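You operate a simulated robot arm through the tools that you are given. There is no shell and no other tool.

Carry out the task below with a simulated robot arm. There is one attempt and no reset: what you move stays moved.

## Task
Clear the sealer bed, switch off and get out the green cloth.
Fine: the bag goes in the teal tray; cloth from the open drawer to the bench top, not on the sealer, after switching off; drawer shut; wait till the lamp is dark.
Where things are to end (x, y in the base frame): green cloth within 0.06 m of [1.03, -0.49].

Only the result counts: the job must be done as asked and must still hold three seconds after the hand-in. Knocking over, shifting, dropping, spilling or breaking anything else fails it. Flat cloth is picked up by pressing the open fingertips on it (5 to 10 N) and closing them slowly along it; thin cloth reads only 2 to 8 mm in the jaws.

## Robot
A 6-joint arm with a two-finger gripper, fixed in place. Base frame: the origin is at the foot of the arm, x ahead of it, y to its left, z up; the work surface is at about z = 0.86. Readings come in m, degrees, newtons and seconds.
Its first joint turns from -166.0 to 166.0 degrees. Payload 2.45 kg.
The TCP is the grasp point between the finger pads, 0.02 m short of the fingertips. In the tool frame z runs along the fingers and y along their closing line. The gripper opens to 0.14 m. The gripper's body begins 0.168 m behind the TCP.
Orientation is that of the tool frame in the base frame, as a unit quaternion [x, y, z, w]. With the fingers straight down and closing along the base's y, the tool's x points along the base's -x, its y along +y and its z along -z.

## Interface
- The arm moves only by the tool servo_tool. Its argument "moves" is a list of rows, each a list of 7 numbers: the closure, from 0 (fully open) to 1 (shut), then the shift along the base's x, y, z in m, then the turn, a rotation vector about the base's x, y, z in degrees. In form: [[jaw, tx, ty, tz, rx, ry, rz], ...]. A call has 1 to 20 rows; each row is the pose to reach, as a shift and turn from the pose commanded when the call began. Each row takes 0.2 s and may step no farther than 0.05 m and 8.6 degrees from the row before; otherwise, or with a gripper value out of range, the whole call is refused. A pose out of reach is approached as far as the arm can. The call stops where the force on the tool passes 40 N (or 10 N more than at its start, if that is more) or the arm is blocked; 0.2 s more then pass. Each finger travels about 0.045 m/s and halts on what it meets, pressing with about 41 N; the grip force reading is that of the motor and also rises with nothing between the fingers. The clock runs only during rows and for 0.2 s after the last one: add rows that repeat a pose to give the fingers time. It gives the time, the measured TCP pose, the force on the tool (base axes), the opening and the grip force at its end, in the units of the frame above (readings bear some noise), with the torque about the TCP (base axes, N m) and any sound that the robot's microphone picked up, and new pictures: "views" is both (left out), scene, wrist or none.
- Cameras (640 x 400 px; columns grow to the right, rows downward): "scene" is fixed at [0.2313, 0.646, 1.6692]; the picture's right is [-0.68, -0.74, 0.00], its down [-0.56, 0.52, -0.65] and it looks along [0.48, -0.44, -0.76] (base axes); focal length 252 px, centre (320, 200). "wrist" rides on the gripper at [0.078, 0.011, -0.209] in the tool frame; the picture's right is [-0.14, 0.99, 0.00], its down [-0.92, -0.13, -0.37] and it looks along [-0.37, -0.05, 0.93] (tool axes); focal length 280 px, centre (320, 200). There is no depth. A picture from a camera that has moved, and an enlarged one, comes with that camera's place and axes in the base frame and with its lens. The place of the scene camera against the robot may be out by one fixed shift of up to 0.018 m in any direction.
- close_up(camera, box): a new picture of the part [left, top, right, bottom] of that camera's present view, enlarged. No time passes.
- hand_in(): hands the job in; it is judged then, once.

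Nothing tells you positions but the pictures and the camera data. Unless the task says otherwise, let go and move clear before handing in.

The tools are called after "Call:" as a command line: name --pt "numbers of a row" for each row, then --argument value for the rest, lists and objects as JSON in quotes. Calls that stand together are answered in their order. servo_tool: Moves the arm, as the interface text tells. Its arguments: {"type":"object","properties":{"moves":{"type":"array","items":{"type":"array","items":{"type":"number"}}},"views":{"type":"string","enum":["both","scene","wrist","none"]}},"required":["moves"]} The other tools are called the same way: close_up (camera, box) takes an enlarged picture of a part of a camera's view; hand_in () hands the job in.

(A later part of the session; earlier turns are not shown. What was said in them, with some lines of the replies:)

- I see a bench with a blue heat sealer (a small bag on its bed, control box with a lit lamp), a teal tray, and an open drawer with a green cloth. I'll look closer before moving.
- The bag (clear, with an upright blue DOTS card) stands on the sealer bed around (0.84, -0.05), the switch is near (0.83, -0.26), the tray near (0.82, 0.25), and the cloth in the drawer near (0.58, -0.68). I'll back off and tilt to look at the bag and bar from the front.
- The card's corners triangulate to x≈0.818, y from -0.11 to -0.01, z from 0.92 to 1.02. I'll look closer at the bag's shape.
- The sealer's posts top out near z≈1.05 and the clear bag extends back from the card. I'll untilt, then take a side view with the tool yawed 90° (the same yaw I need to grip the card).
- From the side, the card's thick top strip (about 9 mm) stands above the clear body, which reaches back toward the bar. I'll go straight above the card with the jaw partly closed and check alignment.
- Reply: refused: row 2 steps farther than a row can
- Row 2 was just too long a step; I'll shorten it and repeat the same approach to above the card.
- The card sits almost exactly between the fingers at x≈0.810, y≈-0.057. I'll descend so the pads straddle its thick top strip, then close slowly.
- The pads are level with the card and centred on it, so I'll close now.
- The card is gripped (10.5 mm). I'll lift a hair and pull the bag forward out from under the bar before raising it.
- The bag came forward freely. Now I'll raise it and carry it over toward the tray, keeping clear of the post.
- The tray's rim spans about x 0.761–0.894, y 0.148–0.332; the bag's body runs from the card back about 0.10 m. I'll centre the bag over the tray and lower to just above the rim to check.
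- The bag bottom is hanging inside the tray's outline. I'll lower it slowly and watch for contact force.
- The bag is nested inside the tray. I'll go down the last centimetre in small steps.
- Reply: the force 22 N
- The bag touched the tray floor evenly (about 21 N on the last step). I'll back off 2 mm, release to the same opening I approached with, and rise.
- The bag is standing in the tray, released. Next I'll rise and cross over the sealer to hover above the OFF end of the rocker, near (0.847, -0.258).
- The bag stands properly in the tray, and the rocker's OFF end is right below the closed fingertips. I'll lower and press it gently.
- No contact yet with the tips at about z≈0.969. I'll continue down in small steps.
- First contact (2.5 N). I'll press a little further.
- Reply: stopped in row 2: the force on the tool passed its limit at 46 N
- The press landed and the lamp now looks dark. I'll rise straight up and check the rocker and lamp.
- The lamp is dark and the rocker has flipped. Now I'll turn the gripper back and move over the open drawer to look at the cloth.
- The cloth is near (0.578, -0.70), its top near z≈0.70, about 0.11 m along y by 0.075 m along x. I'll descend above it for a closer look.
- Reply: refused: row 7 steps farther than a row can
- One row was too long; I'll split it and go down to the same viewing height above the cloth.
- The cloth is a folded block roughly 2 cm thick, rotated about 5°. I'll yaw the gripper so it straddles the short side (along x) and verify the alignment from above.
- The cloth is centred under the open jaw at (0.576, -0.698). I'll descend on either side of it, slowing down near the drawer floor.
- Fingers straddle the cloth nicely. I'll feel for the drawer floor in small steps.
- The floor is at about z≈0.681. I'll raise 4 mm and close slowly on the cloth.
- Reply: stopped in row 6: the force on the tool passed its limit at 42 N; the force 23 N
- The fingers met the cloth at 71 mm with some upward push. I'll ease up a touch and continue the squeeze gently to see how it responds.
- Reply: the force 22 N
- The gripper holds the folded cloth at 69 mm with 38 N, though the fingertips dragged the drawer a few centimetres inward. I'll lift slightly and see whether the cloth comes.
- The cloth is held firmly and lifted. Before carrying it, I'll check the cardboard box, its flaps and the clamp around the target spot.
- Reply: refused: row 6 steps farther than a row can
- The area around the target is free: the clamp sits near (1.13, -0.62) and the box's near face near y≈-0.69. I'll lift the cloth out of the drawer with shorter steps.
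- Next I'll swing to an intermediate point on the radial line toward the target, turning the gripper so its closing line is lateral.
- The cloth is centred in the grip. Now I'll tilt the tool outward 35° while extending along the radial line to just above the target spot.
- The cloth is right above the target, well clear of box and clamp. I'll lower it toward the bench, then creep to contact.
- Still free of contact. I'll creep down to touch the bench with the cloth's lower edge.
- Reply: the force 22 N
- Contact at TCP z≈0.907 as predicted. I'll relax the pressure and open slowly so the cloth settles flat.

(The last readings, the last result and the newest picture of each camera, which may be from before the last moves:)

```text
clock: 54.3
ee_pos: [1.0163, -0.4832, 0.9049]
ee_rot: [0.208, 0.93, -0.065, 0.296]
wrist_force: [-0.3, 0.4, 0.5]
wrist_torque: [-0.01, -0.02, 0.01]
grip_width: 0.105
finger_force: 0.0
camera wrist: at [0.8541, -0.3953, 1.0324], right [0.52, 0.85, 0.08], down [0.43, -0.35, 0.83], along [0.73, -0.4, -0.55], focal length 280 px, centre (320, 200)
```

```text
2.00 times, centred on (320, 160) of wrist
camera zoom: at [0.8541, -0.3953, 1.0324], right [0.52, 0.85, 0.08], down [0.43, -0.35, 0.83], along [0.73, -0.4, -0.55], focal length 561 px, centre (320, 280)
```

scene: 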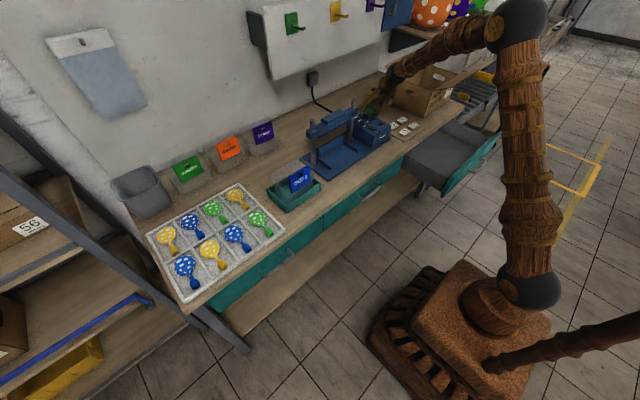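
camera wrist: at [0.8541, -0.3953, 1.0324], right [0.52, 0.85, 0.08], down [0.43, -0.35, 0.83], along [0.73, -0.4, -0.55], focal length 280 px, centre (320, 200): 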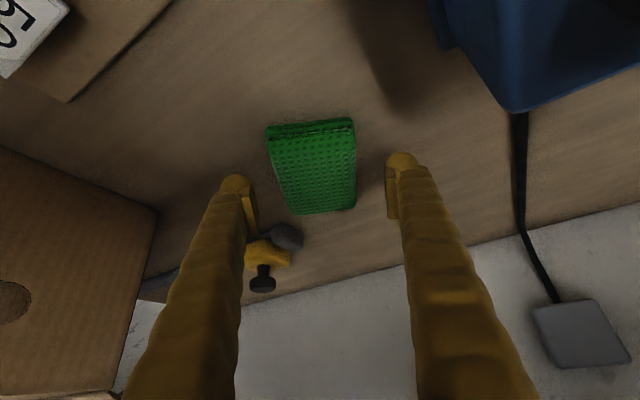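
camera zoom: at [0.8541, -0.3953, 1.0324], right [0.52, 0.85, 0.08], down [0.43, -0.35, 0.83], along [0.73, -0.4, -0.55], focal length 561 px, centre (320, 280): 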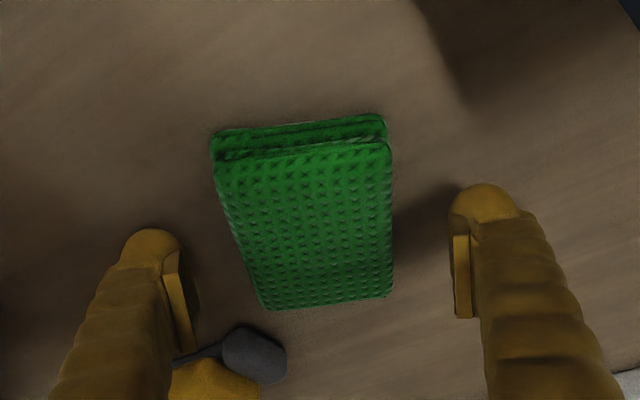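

The cloth lies flat with its centre near (1.025, -0.488), right on target. I'll back the fingers out along the tool axis and untilt.

Call:
servo_tool --pt "0.25 -0.013 0.006 0.02 0 0 0" --pt "0.25 -0.031 0.015 0.05 0 0 0" --pt "0.25 -0.054 0.026 0.085 0 0 0" --pt "0.25 -0.078 0.037 0.123 0 0 0" --pt "0.25 -0.11 0.052 0.145 3 6.32 0" --pt "0.25 -0.145 0.068 0.165 6 12.64 0" --pt "0.25 -0.18 0.085 0.185 9 18.96 0" --pt "0.25 -0.215 0.1 0.205 12 25.28 0" --pt "0.25 -0.25 0.115 0.225 15.03 31.6 0" --pt "0.25 -0.25 0.115 0.225 15.03 31.6 0"

Call:
close_up --camera "wrist" --box '[200, 180, 440, 380]'

Call:
close_up --camera "scene" --box '[330, 60, 440, 150]'

```text
clock: 56.5
ee_pos: [0.766, -0.3677, 1.1283]
ee_rot: [0.219, 0.976, 0.001, 0.002]
wrist_force: [-0.5, 0.8, 0.3]
wrist_torque: [0.01, 0.0, 0.03]
grip_width: 0.1049
finger_force: 0.1
camera wrist: at [0.7007, -0.3256, 1.338], right [0.55, 0.84, 0.0], down [0.78, -0.51, 0.37], along [0.31, -0.2, -0.93], focal length 280 px, centre (320, 200)
```

scene: 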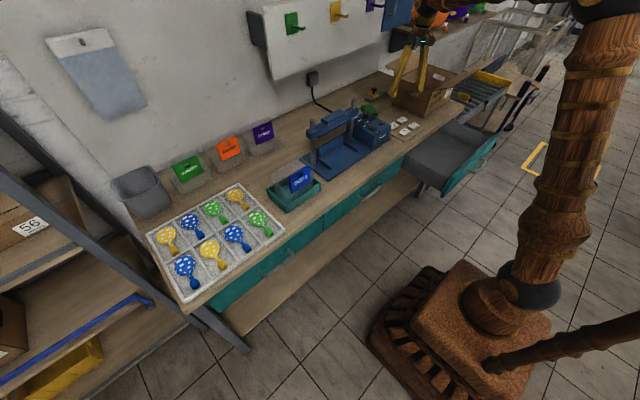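
wrist: 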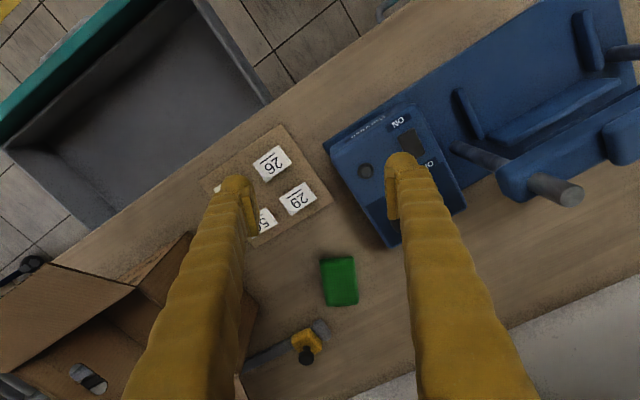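

```text
2.00 times, centred on (320, 280) of wrist
camera zoom: at [0.7007, -0.3256, 1.338], right [0.55, 0.84, 0.0], down [0.78, -0.51, 0.37], along [0.31, -0.2, -0.93], focal length 561 px, centre (320, 40)
```

zoom: 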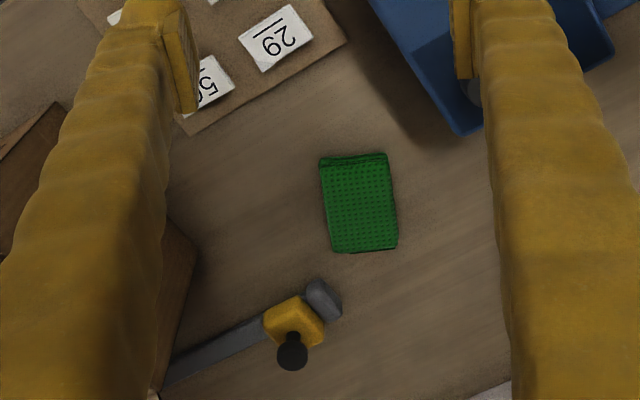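

```text
4.44 times, centred on (385, 105) of scene
camera zoom: at [0.2313, 0.646, 1.6692], right [-0.68, -0.74, 0.0], down [-0.56, 0.52, -0.65], along [0.48, -0.44, -0.76], focal length 1118 px, centre (31, 622)
```

zoom: 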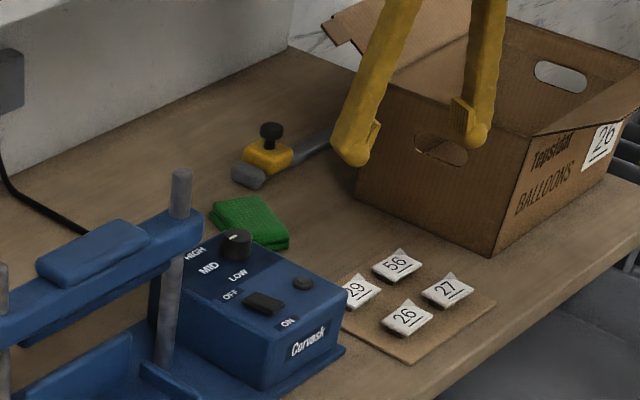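

Cloth is free and on target, lamp still dark. Next I'll move in front of the drawer with the jaw closed and look at its front panel and handle.

Call:
servo_tool --pt "0.3 -0.02 -0.005 0.02 0 0 4" --pt "0.4 -0.06 -0.025 0.03 0 0 8" --pt "0.5 -0.1 -0.045 0.03 0 0 12" --pt "0.6 -0.14 -0.07 0.03 0 0 16" --pt "0.7 -0.18 -0.095 0.03 0 0 20" --pt "0.8 -0.22 -0.12 0.03 0 0 25.3" --pt "0.9 -0.26 -0.145 0.03 0 0 25.3" --pt "1.0 -0.3 -0.17 0.03 0 0 25.3" --pt "1.0 -0.34 -0.2 0.03 0 0 25.3" --pt "1.0 -0.38 -0.23 0.02 0 0 25.3" --pt "1.0 -0.41 -0.26 0.0 0 0 25.3" --pt "1.0 -0.436 -0.29 -0.02 0 0 25.3" --pt "1.0 -0.446 -0.31 -0.05 0 0 25.3" --pt "1.0 -0.446 -0.31 -0.05 0 0 25.3"

Call:
close_up --camera "wrist" --box '[120, 60, 520, 310]'

```text
refused: row 10 steps farther than a row can; nothing moved
```

```text
1.60 times, centred on (320, 185) of wrist
camera zoom: at [0.7007, -0.3256, 1.338], right [0.55, 0.84, 0.0], down [0.78, -0.51, 0.37], along [0.31, -0.2, -0.93], focal length 449 px, centre (320, 224)
```

zoom: 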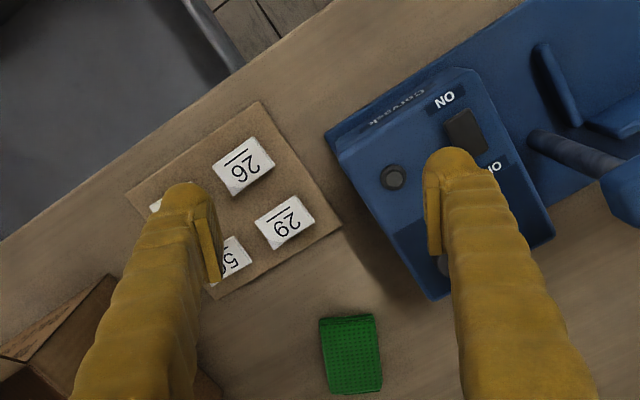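

The path had one step slightly too long; I'll shorten it and make the same move to the front of the drawer.

Call:
servo_tool --pt "0.3 -0.02 -0.005 0.02 0 0 4" --pt "0.4 -0.06 -0.025 0.03 0 0 8" --pt "0.5 -0.1 -0.045 0.03 0 0 12" --pt "0.6 -0.14 -0.07 0.03 0 0 16" --pt "0.7 -0.18 -0.095 0.03 0 0 20" --pt "0.8 -0.22 -0.12 0.03 0 0 25.3" --pt "0.9 -0.26 -0.145 0.03 0 0 25.3" --pt "1.0 -0.3 -0.17 0.03 0 0 25.3" --pt "1.0 -0.335 -0.195 0.03 0 0 25.3" --pt "1.0 -0.37 -0.22 0.02 0 0 25.3" --pt "1.0 -0.4 -0.25 0.005 0 0 25.3" --pt "1.0 -0.425 -0.28 -0.015 0 0 25.3" --pt "1.0 -0.446 -0.31 -0.04 0 0 25.3" --pt "1.0 -0.446 -0.31 -0.05 0 0 25.3" --pt "1.0 -0.446 -0.31 -0.05 0 0 25.3"

Call:
close_up --camera "wrist" --box '[120, 60, 520, 310]'

Call:
close_up --camera "scene" --box '[400, 110, 520, 210]'

```text
clock: 59.7
ee_pos: [0.3188, -0.6768, 1.0828]
ee_rot: [0.001, 1.0, 0.002, 0.002]
wrist_force: [0.2, 0.3, 0.4]
wrist_torque: [0.0, 0.0, -0.03]
grip_width: 0.0
finger_force: 28.9
camera wrist: at [0.2416, -0.6679, 1.2918], right [0.14, 0.99, 0.0], down [0.92, -0.13, 0.37], along [0.37, -0.05, -0.93], focal length 280 px, centre (320, 200)
```

scene: 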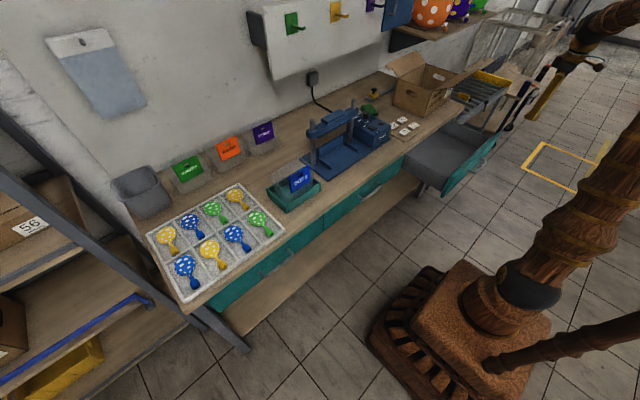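
wrist: 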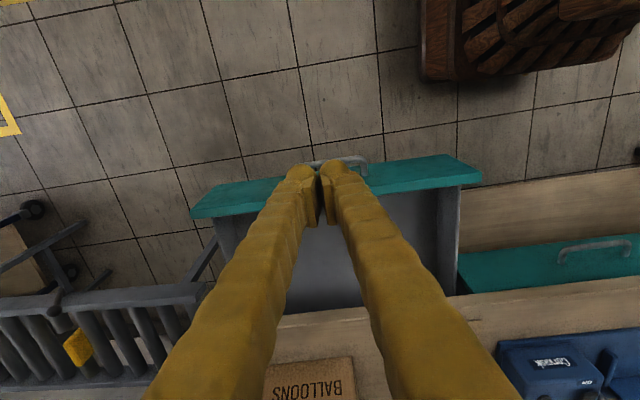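

```text
1.60 times, centred on (320, 185) of wrist
camera zoom: at [0.2416, -0.6679, 1.2918], right [0.14, 0.99, 0.0], down [0.92, -0.13, 0.37], along [0.37, -0.05, -0.93], focal length 449 px, centre (320, 224)
```

zoom: 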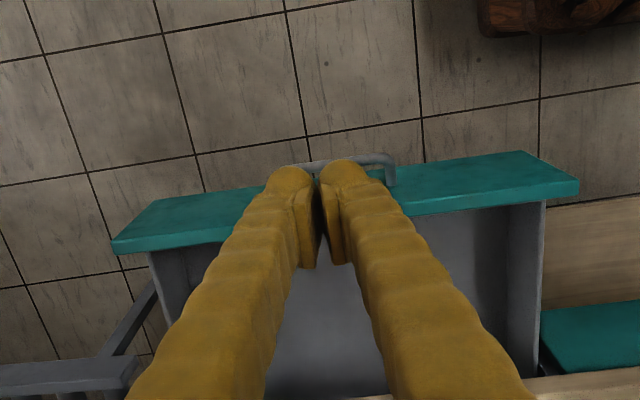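

```text
4.00 times, centred on (460, 160) of scene
camera zoom: at [0.2313, 0.646, 1.6692], right [-0.68, -0.74, 0.0], down [-0.56, 0.52, -0.65], along [0.48, -0.44, -0.76], focal length 1006 px, centre (-240, 360)
```

zoom: 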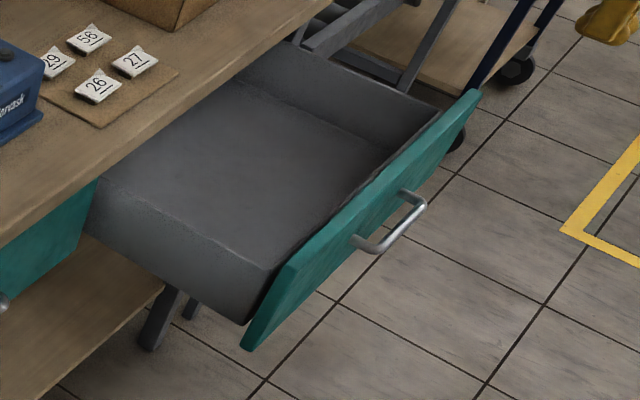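

The drawer's front panel is near x≈0.42 with its handle bar near x≈0.375, z≈0.75, y from about -0.60 to -0.75. I'll descend in front of the handle with closed fingers, so I can push on the handle without hitting the bench edge.

Call:
servo_tool --pt "1.0 -0.003 -0.003 -0.045 0 0 0" --pt "1.0 -0.003 -0.003 -0.09 0 0 0" --pt "1.0 -0.003 -0.003 -0.135 0 0 0" --pt "1.0 -0.003 -0.003 -0.18 0 0 0" --pt "1.0 -0.003 -0.003 -0.225 0 0 0" --pt "1.0 -0.003 -0.003 -0.265 0 0 0" --pt "1.0 -0.003 -0.003 -0.3 0 0 0" --pt "1.0 -0.003 -0.003 -0.335 0 0 0" --pt "1.0 -0.003 -0.003 -0.335 0 0 0"

Call:
close_up --camera "wrist" --box '[160, 100, 480, 300]'

Call:
close_up --camera "scene" --box '[400, 110, 520, 210]'

```text
clock: 61.7
ee_pos: [0.3179, -0.6822, 0.7442]
ee_rot: [0.0, 1.0, 0.002, 0.002]
wrist_force: [-0.1, 0.0, -0.4]
wrist_torque: [0.02, 0.02, -0.01]
grip_width: 0.0
finger_force: 29.5
camera wrist: at [0.2388, -0.672, 0.9531], right [0.14, 0.99, 0.0], down [0.92, -0.13, 0.37], along [0.37, -0.05, -0.93], focal length 280 px, centre (320, 200)
```

scene: 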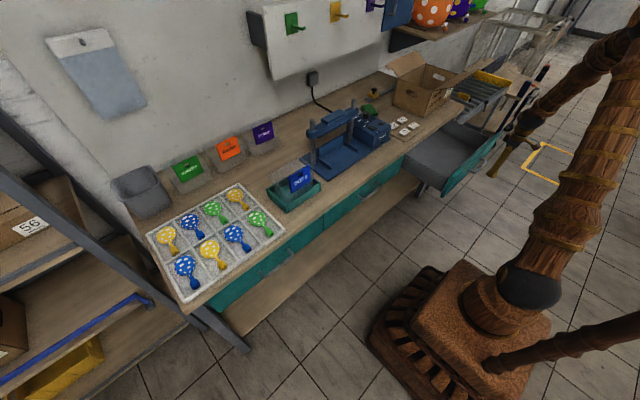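
wrist: 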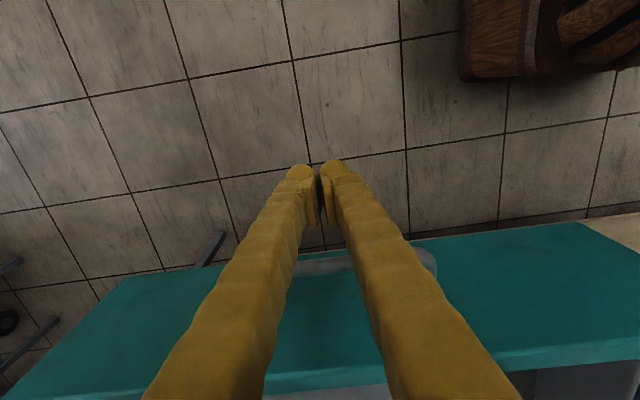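

```text
2.00 times, centred on (320, 200) of wrist
camera zoom: at [0.2388, -0.672, 0.9531], right [0.14, 0.99, 0.0], down [0.92, -0.13, 0.37], along [0.37, -0.05, -0.93], focal length 561 px, centre (320, 200)
```

zoom: 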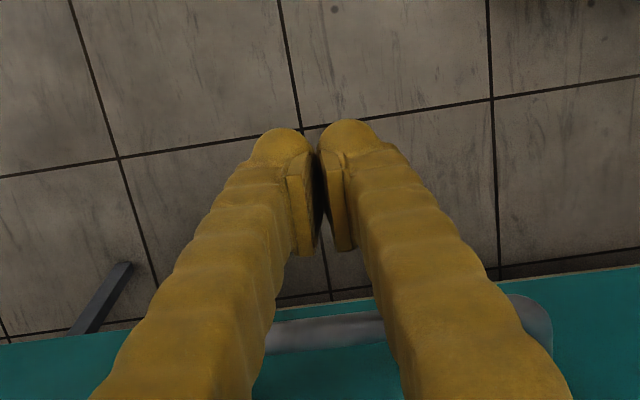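

```text
4.00 times, centred on (460, 160) of scene
camera zoom: at [0.2313, 0.646, 1.6692], right [-0.68, -0.74, 0.0], down [-0.56, 0.52, -0.65], along [0.48, -0.44, -0.76], focal length 1006 px, centre (-240, 360)
```

zoom: 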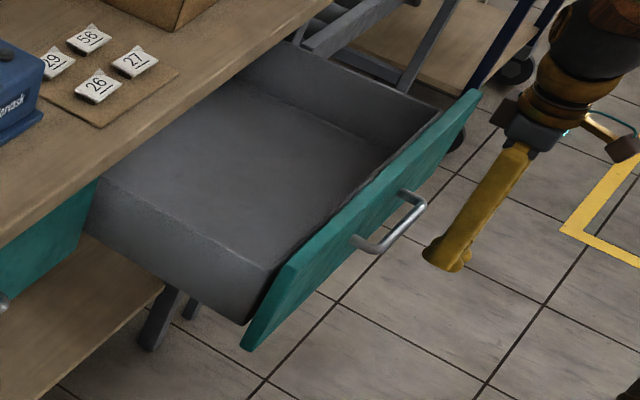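

The handle bar is at about (0.381, y, 0.765), level with the finger faces. I'll push it in the +x direction.

Call:
servo_tool --pt "1.0 0.02 0 0 0 0 0" --pt "1.0 0.035 0 0 0 0 0" --pt "1.0 0.05 0 0 0 0 0" --pt "1.0 0.07 0 0 0 0 0" --pt "1.0 0.09 0 0 0 0 0" --pt "1.0 0.11 0 0 0 0 0" --pt "1.0 0.13 0 0 0 0 0" --pt "1.0 0.15 0 0 0 0 0"

Call:
close_up --camera "scene" --box '[400, 110, 520, 210]'

```text
clock: 63.5
ee_pos: [0.4656, -0.6806, 0.7448]
ee_rot: [0.002, 1.0, 0.003, 0.002]
wrist_force: [0.0, 0.8, 0.6]
wrist_torque: [-0.02, 0.03, -0.01]
grip_width: 0.0001
finger_force: 29.6
camera wrist: at [0.3881, -0.6708, 0.9544], right [0.14, 0.99, 0.01], down [0.92, -0.13, 0.37], along [0.37, -0.05, -0.93], focal length 280 px, centre (320, 200)
```

scene: 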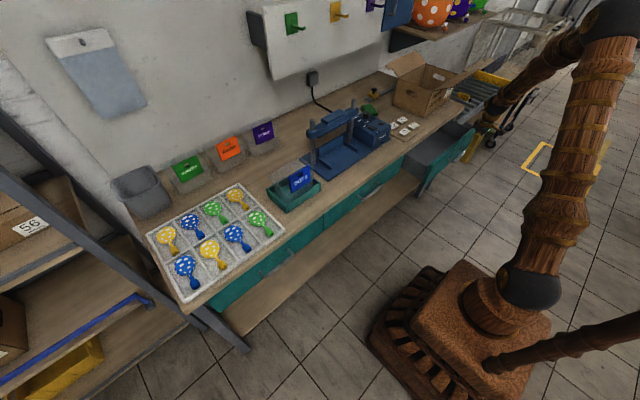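
wrist: 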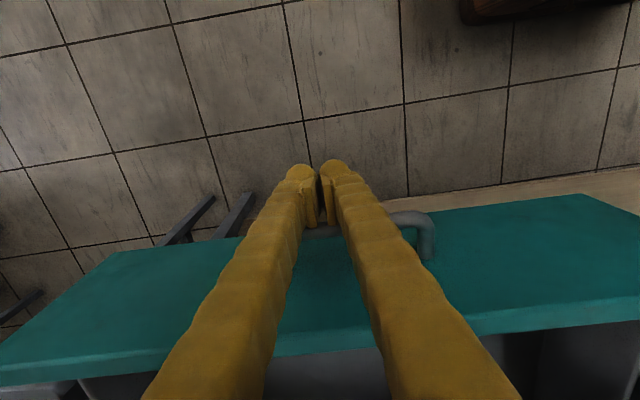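

```text
4.00 times, centred on (460, 160) of scene
camera zoom: at [0.2313, 0.646, 1.6692], right [-0.68, -0.74, 0.0], down [-0.56, 0.52, -0.65], along [0.48, -0.44, -0.76], focal length 1006 px, centre (-240, 360)
```

zoom: 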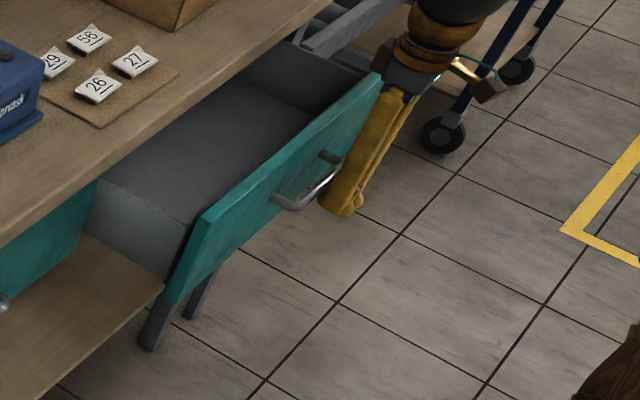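

The drawer slides freely. I'll keep pushing, slowing near the end.

Call:
servo_tool --pt "1.0 0.02 0 0 0 0 0" --pt "1.0 0.04 0 0 0 0 0" --pt "1.0 0.06 0 0 0 0 0" --pt "1.0 0.08 0 0 0 0 0" --pt "1.0 0.1 0 0 0 0 0" --pt "1.0 0.115 0 0 0 0 0" --pt "1.0 0.125 0 0 0 0 0" --pt "1.0 0.13 0 0 0 0 0"

Call:
close_up --camera "scene" --box '[380, 100, 500, 200]'

```text
clock: 65.3
ee_pos: [0.5971, -0.6802, 0.7458]
ee_rot: [0.0, 1.0, 0.002, 0.002]
wrist_force: [0.1, 0.1, 0.9]
wrist_torque: [0.01, -0.02, -0.04]
grip_width: 0.0
finger_force: 29.5
camera wrist: at [0.519, -0.6708, 0.955], right [0.14, 0.99, 0.0], down [0.92, -0.13, 0.37], along [0.37, -0.05, -0.93], focal length 280 px, centre (320, 200)
```

scene: 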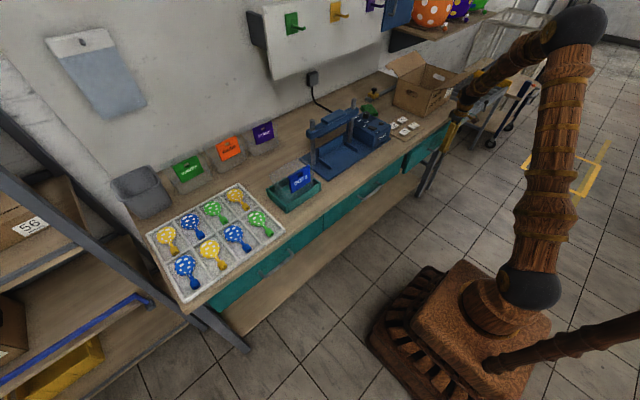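
wrist: 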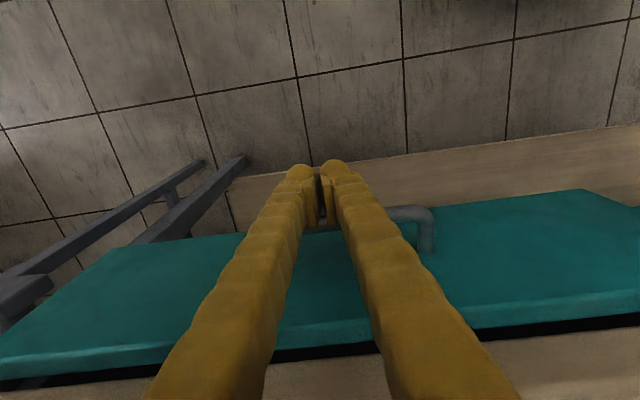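

```text
4.00 times, centred on (440, 150) of scene
camera zoom: at [0.2313, 0.646, 1.6692], right [-0.68, -0.74, 0.0], down [-0.56, 0.52, -0.65], along [0.48, -0.44, -0.76], focal length 1006 px, centre (-160, 400)
```

zoom: 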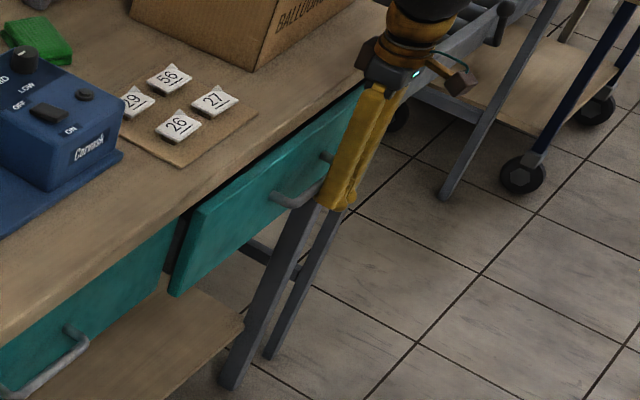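

About 2–3 cm remain. Before the last push I'll check the wrist's clearance from the cardboard box's front flap.

Call:
close_up --camera "scene" --box '[410, 50, 520, 150]'

Call:
close_up --camera "wrist" --box '[0, 180, 640, 400]'

```text
4.00 times, centred on (465, 100) of scene
camera zoom: at [0.2313, 0.646, 1.6692], right [-0.68, -0.74, 0.0], down [-0.56, 0.52, -0.65], along [0.48, -0.44, -0.76], focal length 1006 px, centre (-260, 600)
```

zoom: 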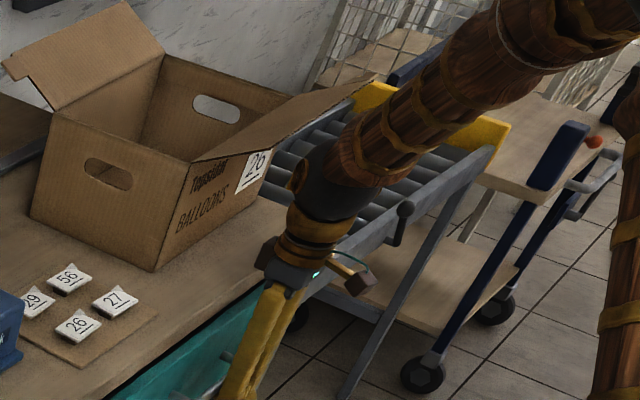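

```text
1.00 times, centred on (320, 290) of wrist (not enlarged: the box is as wide or as high as the picture)
camera zoom: at [0.519, -0.6708, 0.955], right [0.14, 0.99, 0.0], down [0.92, -0.13, 0.37], along [0.37, -0.05, -0.93], focal length 280 px, centre (320, 110)
```

zoom: 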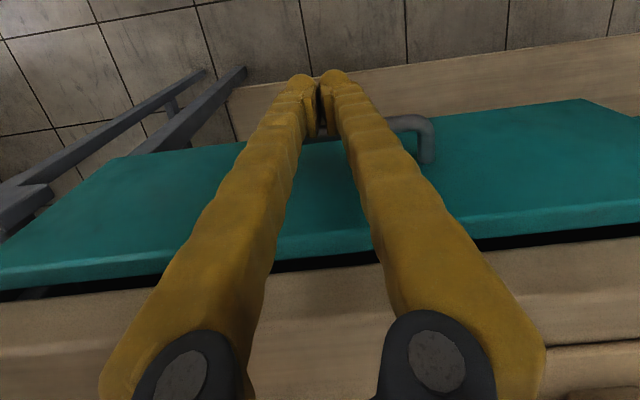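

The wrist could come close to the box's front flap. I'll back off, shift toward the handle's near end (y≈-0.635) and tilt the tool so the wrist stays back, then finish the push.

Call:
servo_tool --pt "1.0 -0.02 0 0 0 0 0" --pt "1.0 -0.03 0.02 0 0 -8 0" --pt "1.0 -0.03 0.045 0 0 -16 0" --pt "1.0 -0.03 0.045 0 0 -20 0" --pt "1.0 -0.015 0.045 0 0 -20 0" --pt "1.0 0.0 0.045 0 0 -20 0" --pt "1.0 0.005 0.045 0 0 -20 0" --pt "1.0 0.01 0.045 0 0 -20 0"

```text
clock: 67.1
ee_pos: [0.6063, -0.6376, 0.7452]
ee_rot: [0.0, 0.984, 0.002, 0.176]
wrist_force: [-1.2, -0.1, -1.8]
wrist_torque: [-0.01, 0.01, 0.01]
grip_width: 0.0
finger_force: 29.2
camera wrist: at [0.4618, -0.6271, 0.9151], right [0.13, 0.99, 0.05], down [0.74, -0.13, 0.66], along [0.66, -0.05, -0.75], focal length 280 px, centre (320, 200)
```

scene: 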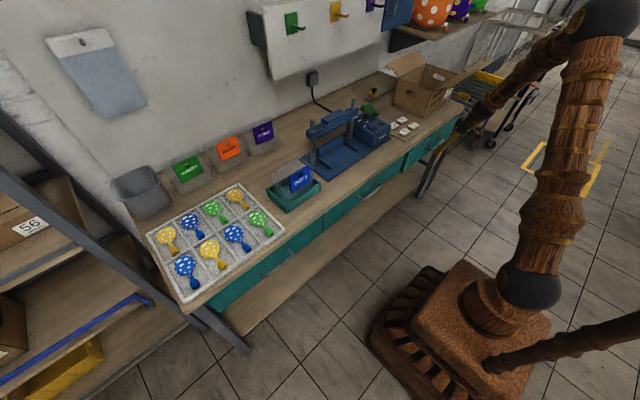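
wrist: 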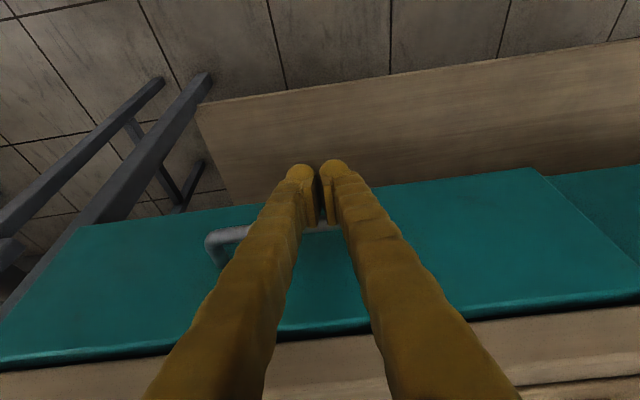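

Contact is light (about 1 N). I'll keep pushing in small steps until the drawer seats.

Call:
servo_tool --pt "1.0 0.006 0 0 0 0 0" --pt "1.0 0.012 0 0 0 0 0" --pt "1.0 0.017 0 0 0 0 0" --pt "1.0 0.022 0 0 0 0 0" --pt "1.0 0.026 0 0 0 0 0" --pt "1.0 0.03 0 0 0 0 0"

Call:
close_up --camera "scene" --box '[380, 100, 500, 200]'

```text
clock: 68.1
ee_pos: [0.6249, -0.6365, 0.7445]
ee_rot: [0.002, 0.985, 0.004, 0.174]
wrist_force: [-0.8, -0.4, -1.0]
wrist_torque: [-0.02, 0.02, 0.03]
grip_width: 0.0
finger_force: 29.2
stopped in row 5: the force on the tool passed its limit at 49 N (the readings are from after the stop); the commanded pose is now the measured one
camera wrist: at [0.48, -0.6273, 0.9149], right [0.13, 0.99, 0.05], down [0.74, -0.13, 0.66], along [0.66, -0.05, -0.75], focal length 280 px, centre (320, 200)
```

scene: 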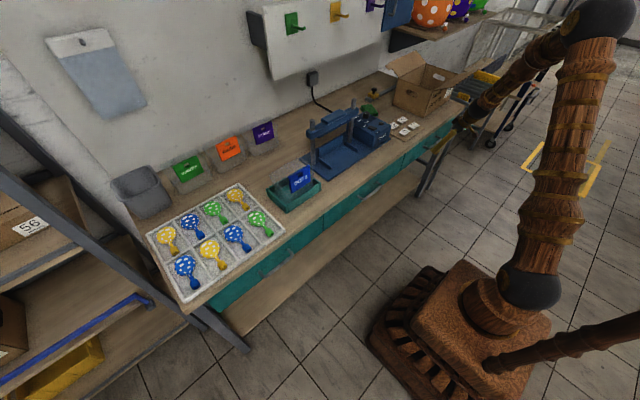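
wrist: 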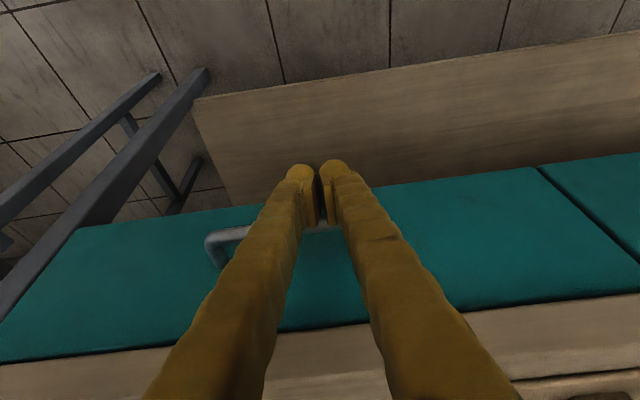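

```text
4.00 times, centred on (440, 150) of scene
camera zoom: at [0.2313, 0.646, 1.6692], right [-0.68, -0.74, 0.0], down [-0.56, 0.52, -0.65], along [0.48, -0.44, -0.76], focal length 1006 px, centre (-160, 400)
```

zoom: 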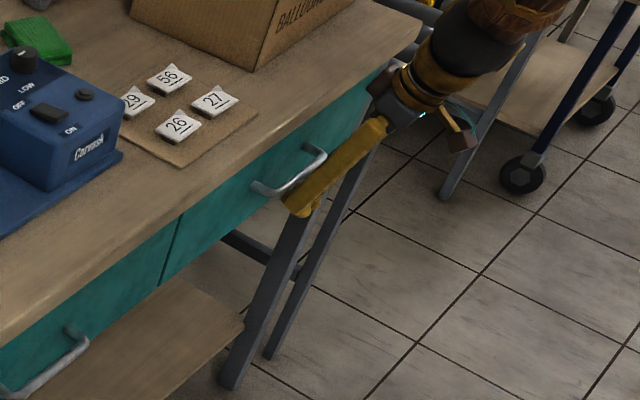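

The drawer hit its stop (49 N) and looks flush with its neighbour. I'll confirm with a slight press, then back away.

Call:
servo_tool --pt "1.0 0.001 0 0 0 0 0" --pt "1.0 0.002 0 0 0 0 0" --pt "1.0 0.002 0 0 0 0 0" --views "none"

```text
clock: 68.9
ee_pos: [0.6263, -0.6356, 0.7432]
ee_rot: [0.001, 0.985, 0.003, 0.173]
wrist_force: [-34.5, -2.4, -12.2]
wrist_torque: [-0.02, 0.18, 0.08]
grip_width: 0.0059
finger_force: 29.6
```

The drawer is firmly against its stop. Now I'll back straight away from the handle, rise and untilt.

Call:
servo_tool --pt "1.0 -0.005 0 0 0 0 0" --pt "1.0 -0.03 0 0 0 0 0" --pt "1.0 -0.07 0 0.0 0 0 0" --pt "1.0 -0.11 0 0.01 0 6 0" --pt "1.0 -0.14 0 0.04 0 13 0" --pt "1.0 -0.15 0.02 0.08 0 20 0" --pt "1.0 -0.15 0.05 0.115 0 20 0" --pt "1.0 -0.15 0.08 0.15 0 20 0" --pt "1.0 -0.15 0.11 0.185 0 20 0" --pt "1.0 -0.15 0.14 0.22 0 20 0" --pt "1.0 -0.15 0.17 0.255 0 20 0" --pt "1.0 -0.15 0.2 0.29 0 20 0" --pt "1.0 -0.15 0.23 0.325 0 20 0" --pt "1.0 -0.15 0.26 0.36 0 20 0" --pt "1.0 -0.15 0.26 0.36 0 20 0"

Call:
close_up --camera "scene" --box '[340, 70, 500, 190]'

Call:
close_up --camera "scene" --box '[240, 80, 420, 220]'

Call:
close_up --camera "wrist" --box '[0, 60, 640, 400]'

```text
clock: 72.1
ee_pos: [0.4748, -0.3774, 1.1056]
ee_rot: [0.002, 1.0, 0.004, 0.0]
wrist_force: [-0.5, -0.9, -0.5]
wrist_torque: [0.0, -0.03, 0.0]
grip_width: 0.0
finger_force: 30.2
camera wrist: at [0.398, -0.3674, 1.3153], right [0.14, 0.99, 0.01], down [0.92, -0.13, 0.37], along [0.37, -0.05, -0.93], focal length 280 px, centre (320, 200)
```

scene: 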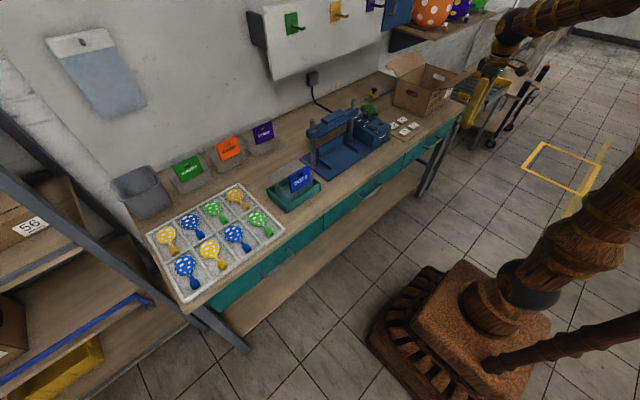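
wrist: 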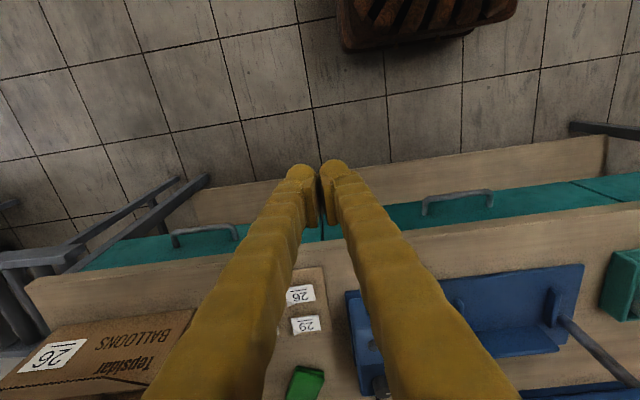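

```text
3.33 times, centred on (420, 130) of scene
camera zoom: at [0.2313, 0.646, 1.6692], right [-0.68, -0.74, 0.0], down [-0.56, 0.52, -0.65], along [0.48, -0.44, -0.76], focal length 839 px, centre (-13, 433)
```

zoom: 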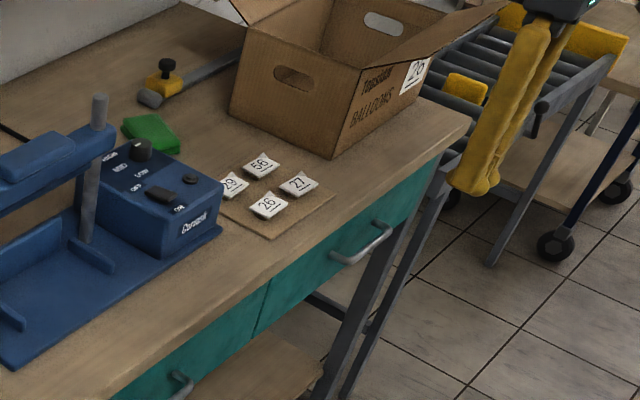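

```text
2.86 times, centred on (330, 150) of scene
camera zoom: at [0.2313, 0.646, 1.6692], right [-0.68, -0.74, 0.0], down [-0.56, 0.52, -0.65], along [0.48, -0.44, -0.76], focal length 719 px, centre (291, 343)
```

zoom: 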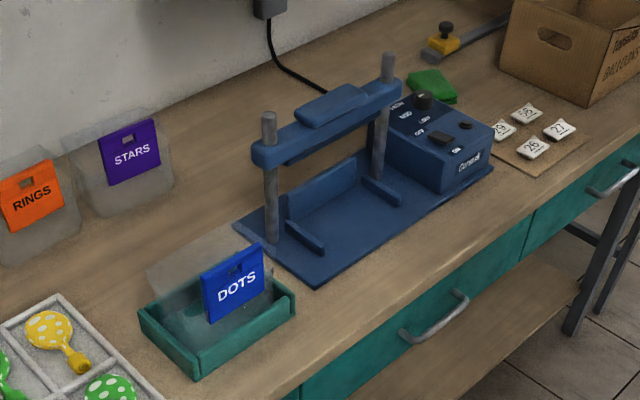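

```text
1.00 times, centred on (320, 230) of wrist (not enlarged: the box is as wide or as high as the picture)
camera zoom: at [0.398, -0.3674, 1.3153], right [0.14, 0.99, 0.01], down [0.92, -0.13, 0.37], along [0.37, -0.05, -0.93], focal length 280 px, centre (320, 170)
```

zoom: 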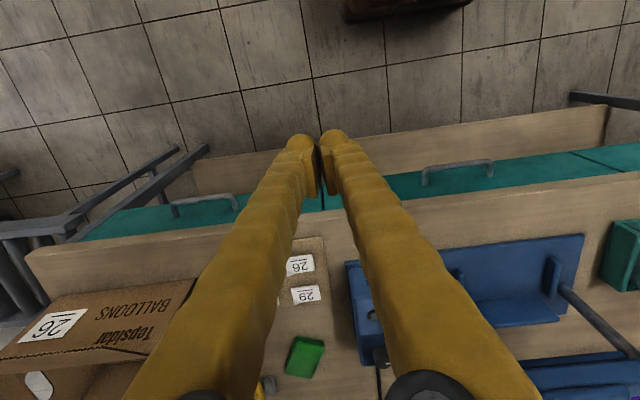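

Drawer shut, cloth on target, bag in the tray. One last look at the switch and lamp, and the bag in the tray, before handing in.

Call:
close_up --camera "scene" --box '[350, 90, 420, 150]'

Call:
close_up --camera "scene" --box '[250, 150, 340, 220]'

```text
6.67 times, centred on (385, 120) of scene
camera zoom: at [0.2313, 0.646, 1.6692], right [-0.68, -0.74, 0.0], down [-0.56, 0.52, -0.65], along [0.48, -0.44, -0.76], focal length 1677 px, centre (-113, 733)
```

zoom: 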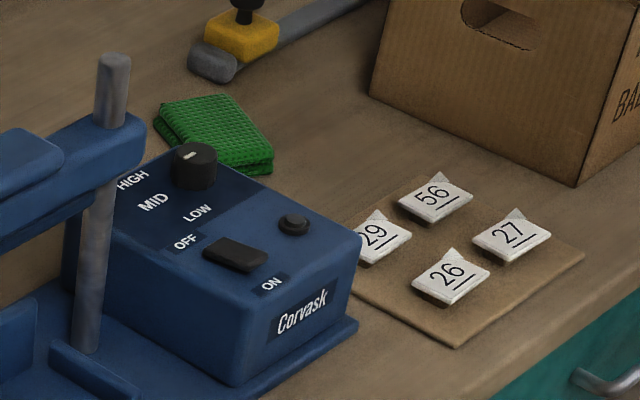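

```text
5.71 times, centred on (295, 185) of scene
camera zoom: at [0.2313, 0.646, 1.6692], right [-0.68, -0.74, 0.0], down [-0.56, 0.52, -0.65], along [0.48, -0.44, -0.76], focal length 1438 px, centre (463, 286)
```

zoom: 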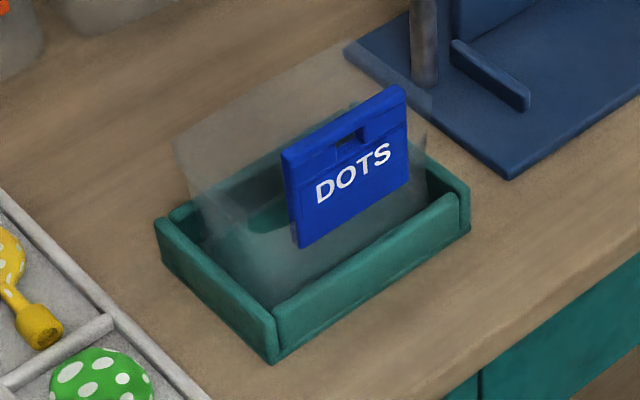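

The pictures show it all in place: lamp dark and the rocker on OFF, the bag standing in the teal tray, the cloth flat on the bench near (1.03, -0.49), the drawer shut, and the arm clear. I'm handing in now.

Call:
hand_in

```text
The job is handed in.
```

The job is done and handed in; the result of the judging didn't come back to me. This is what the last pictures and readings showed:

- **Bag:** I lifted the DOTS bag off the sealer bed, and it is standing in the teal tray.
- **Switch:** the rocker is on OFF and the lamp is dark. The lamp was already out right after the press, before I touched the cloth.
- **Cloth:** it lies flat on the bench top at about (1.03, -0.49), clear of the sealer.
- **Drawer:** it is pushed in to its stop and flush with the drawer next to it. While I was gripping the cloth, the fingertips dragged the drawer in about 4 cm. I saw no effect on anything else.
- **Other items:** I saw no sign that the number tags, cardboard box, clamp or anything else moved. The arm is clear of everything.
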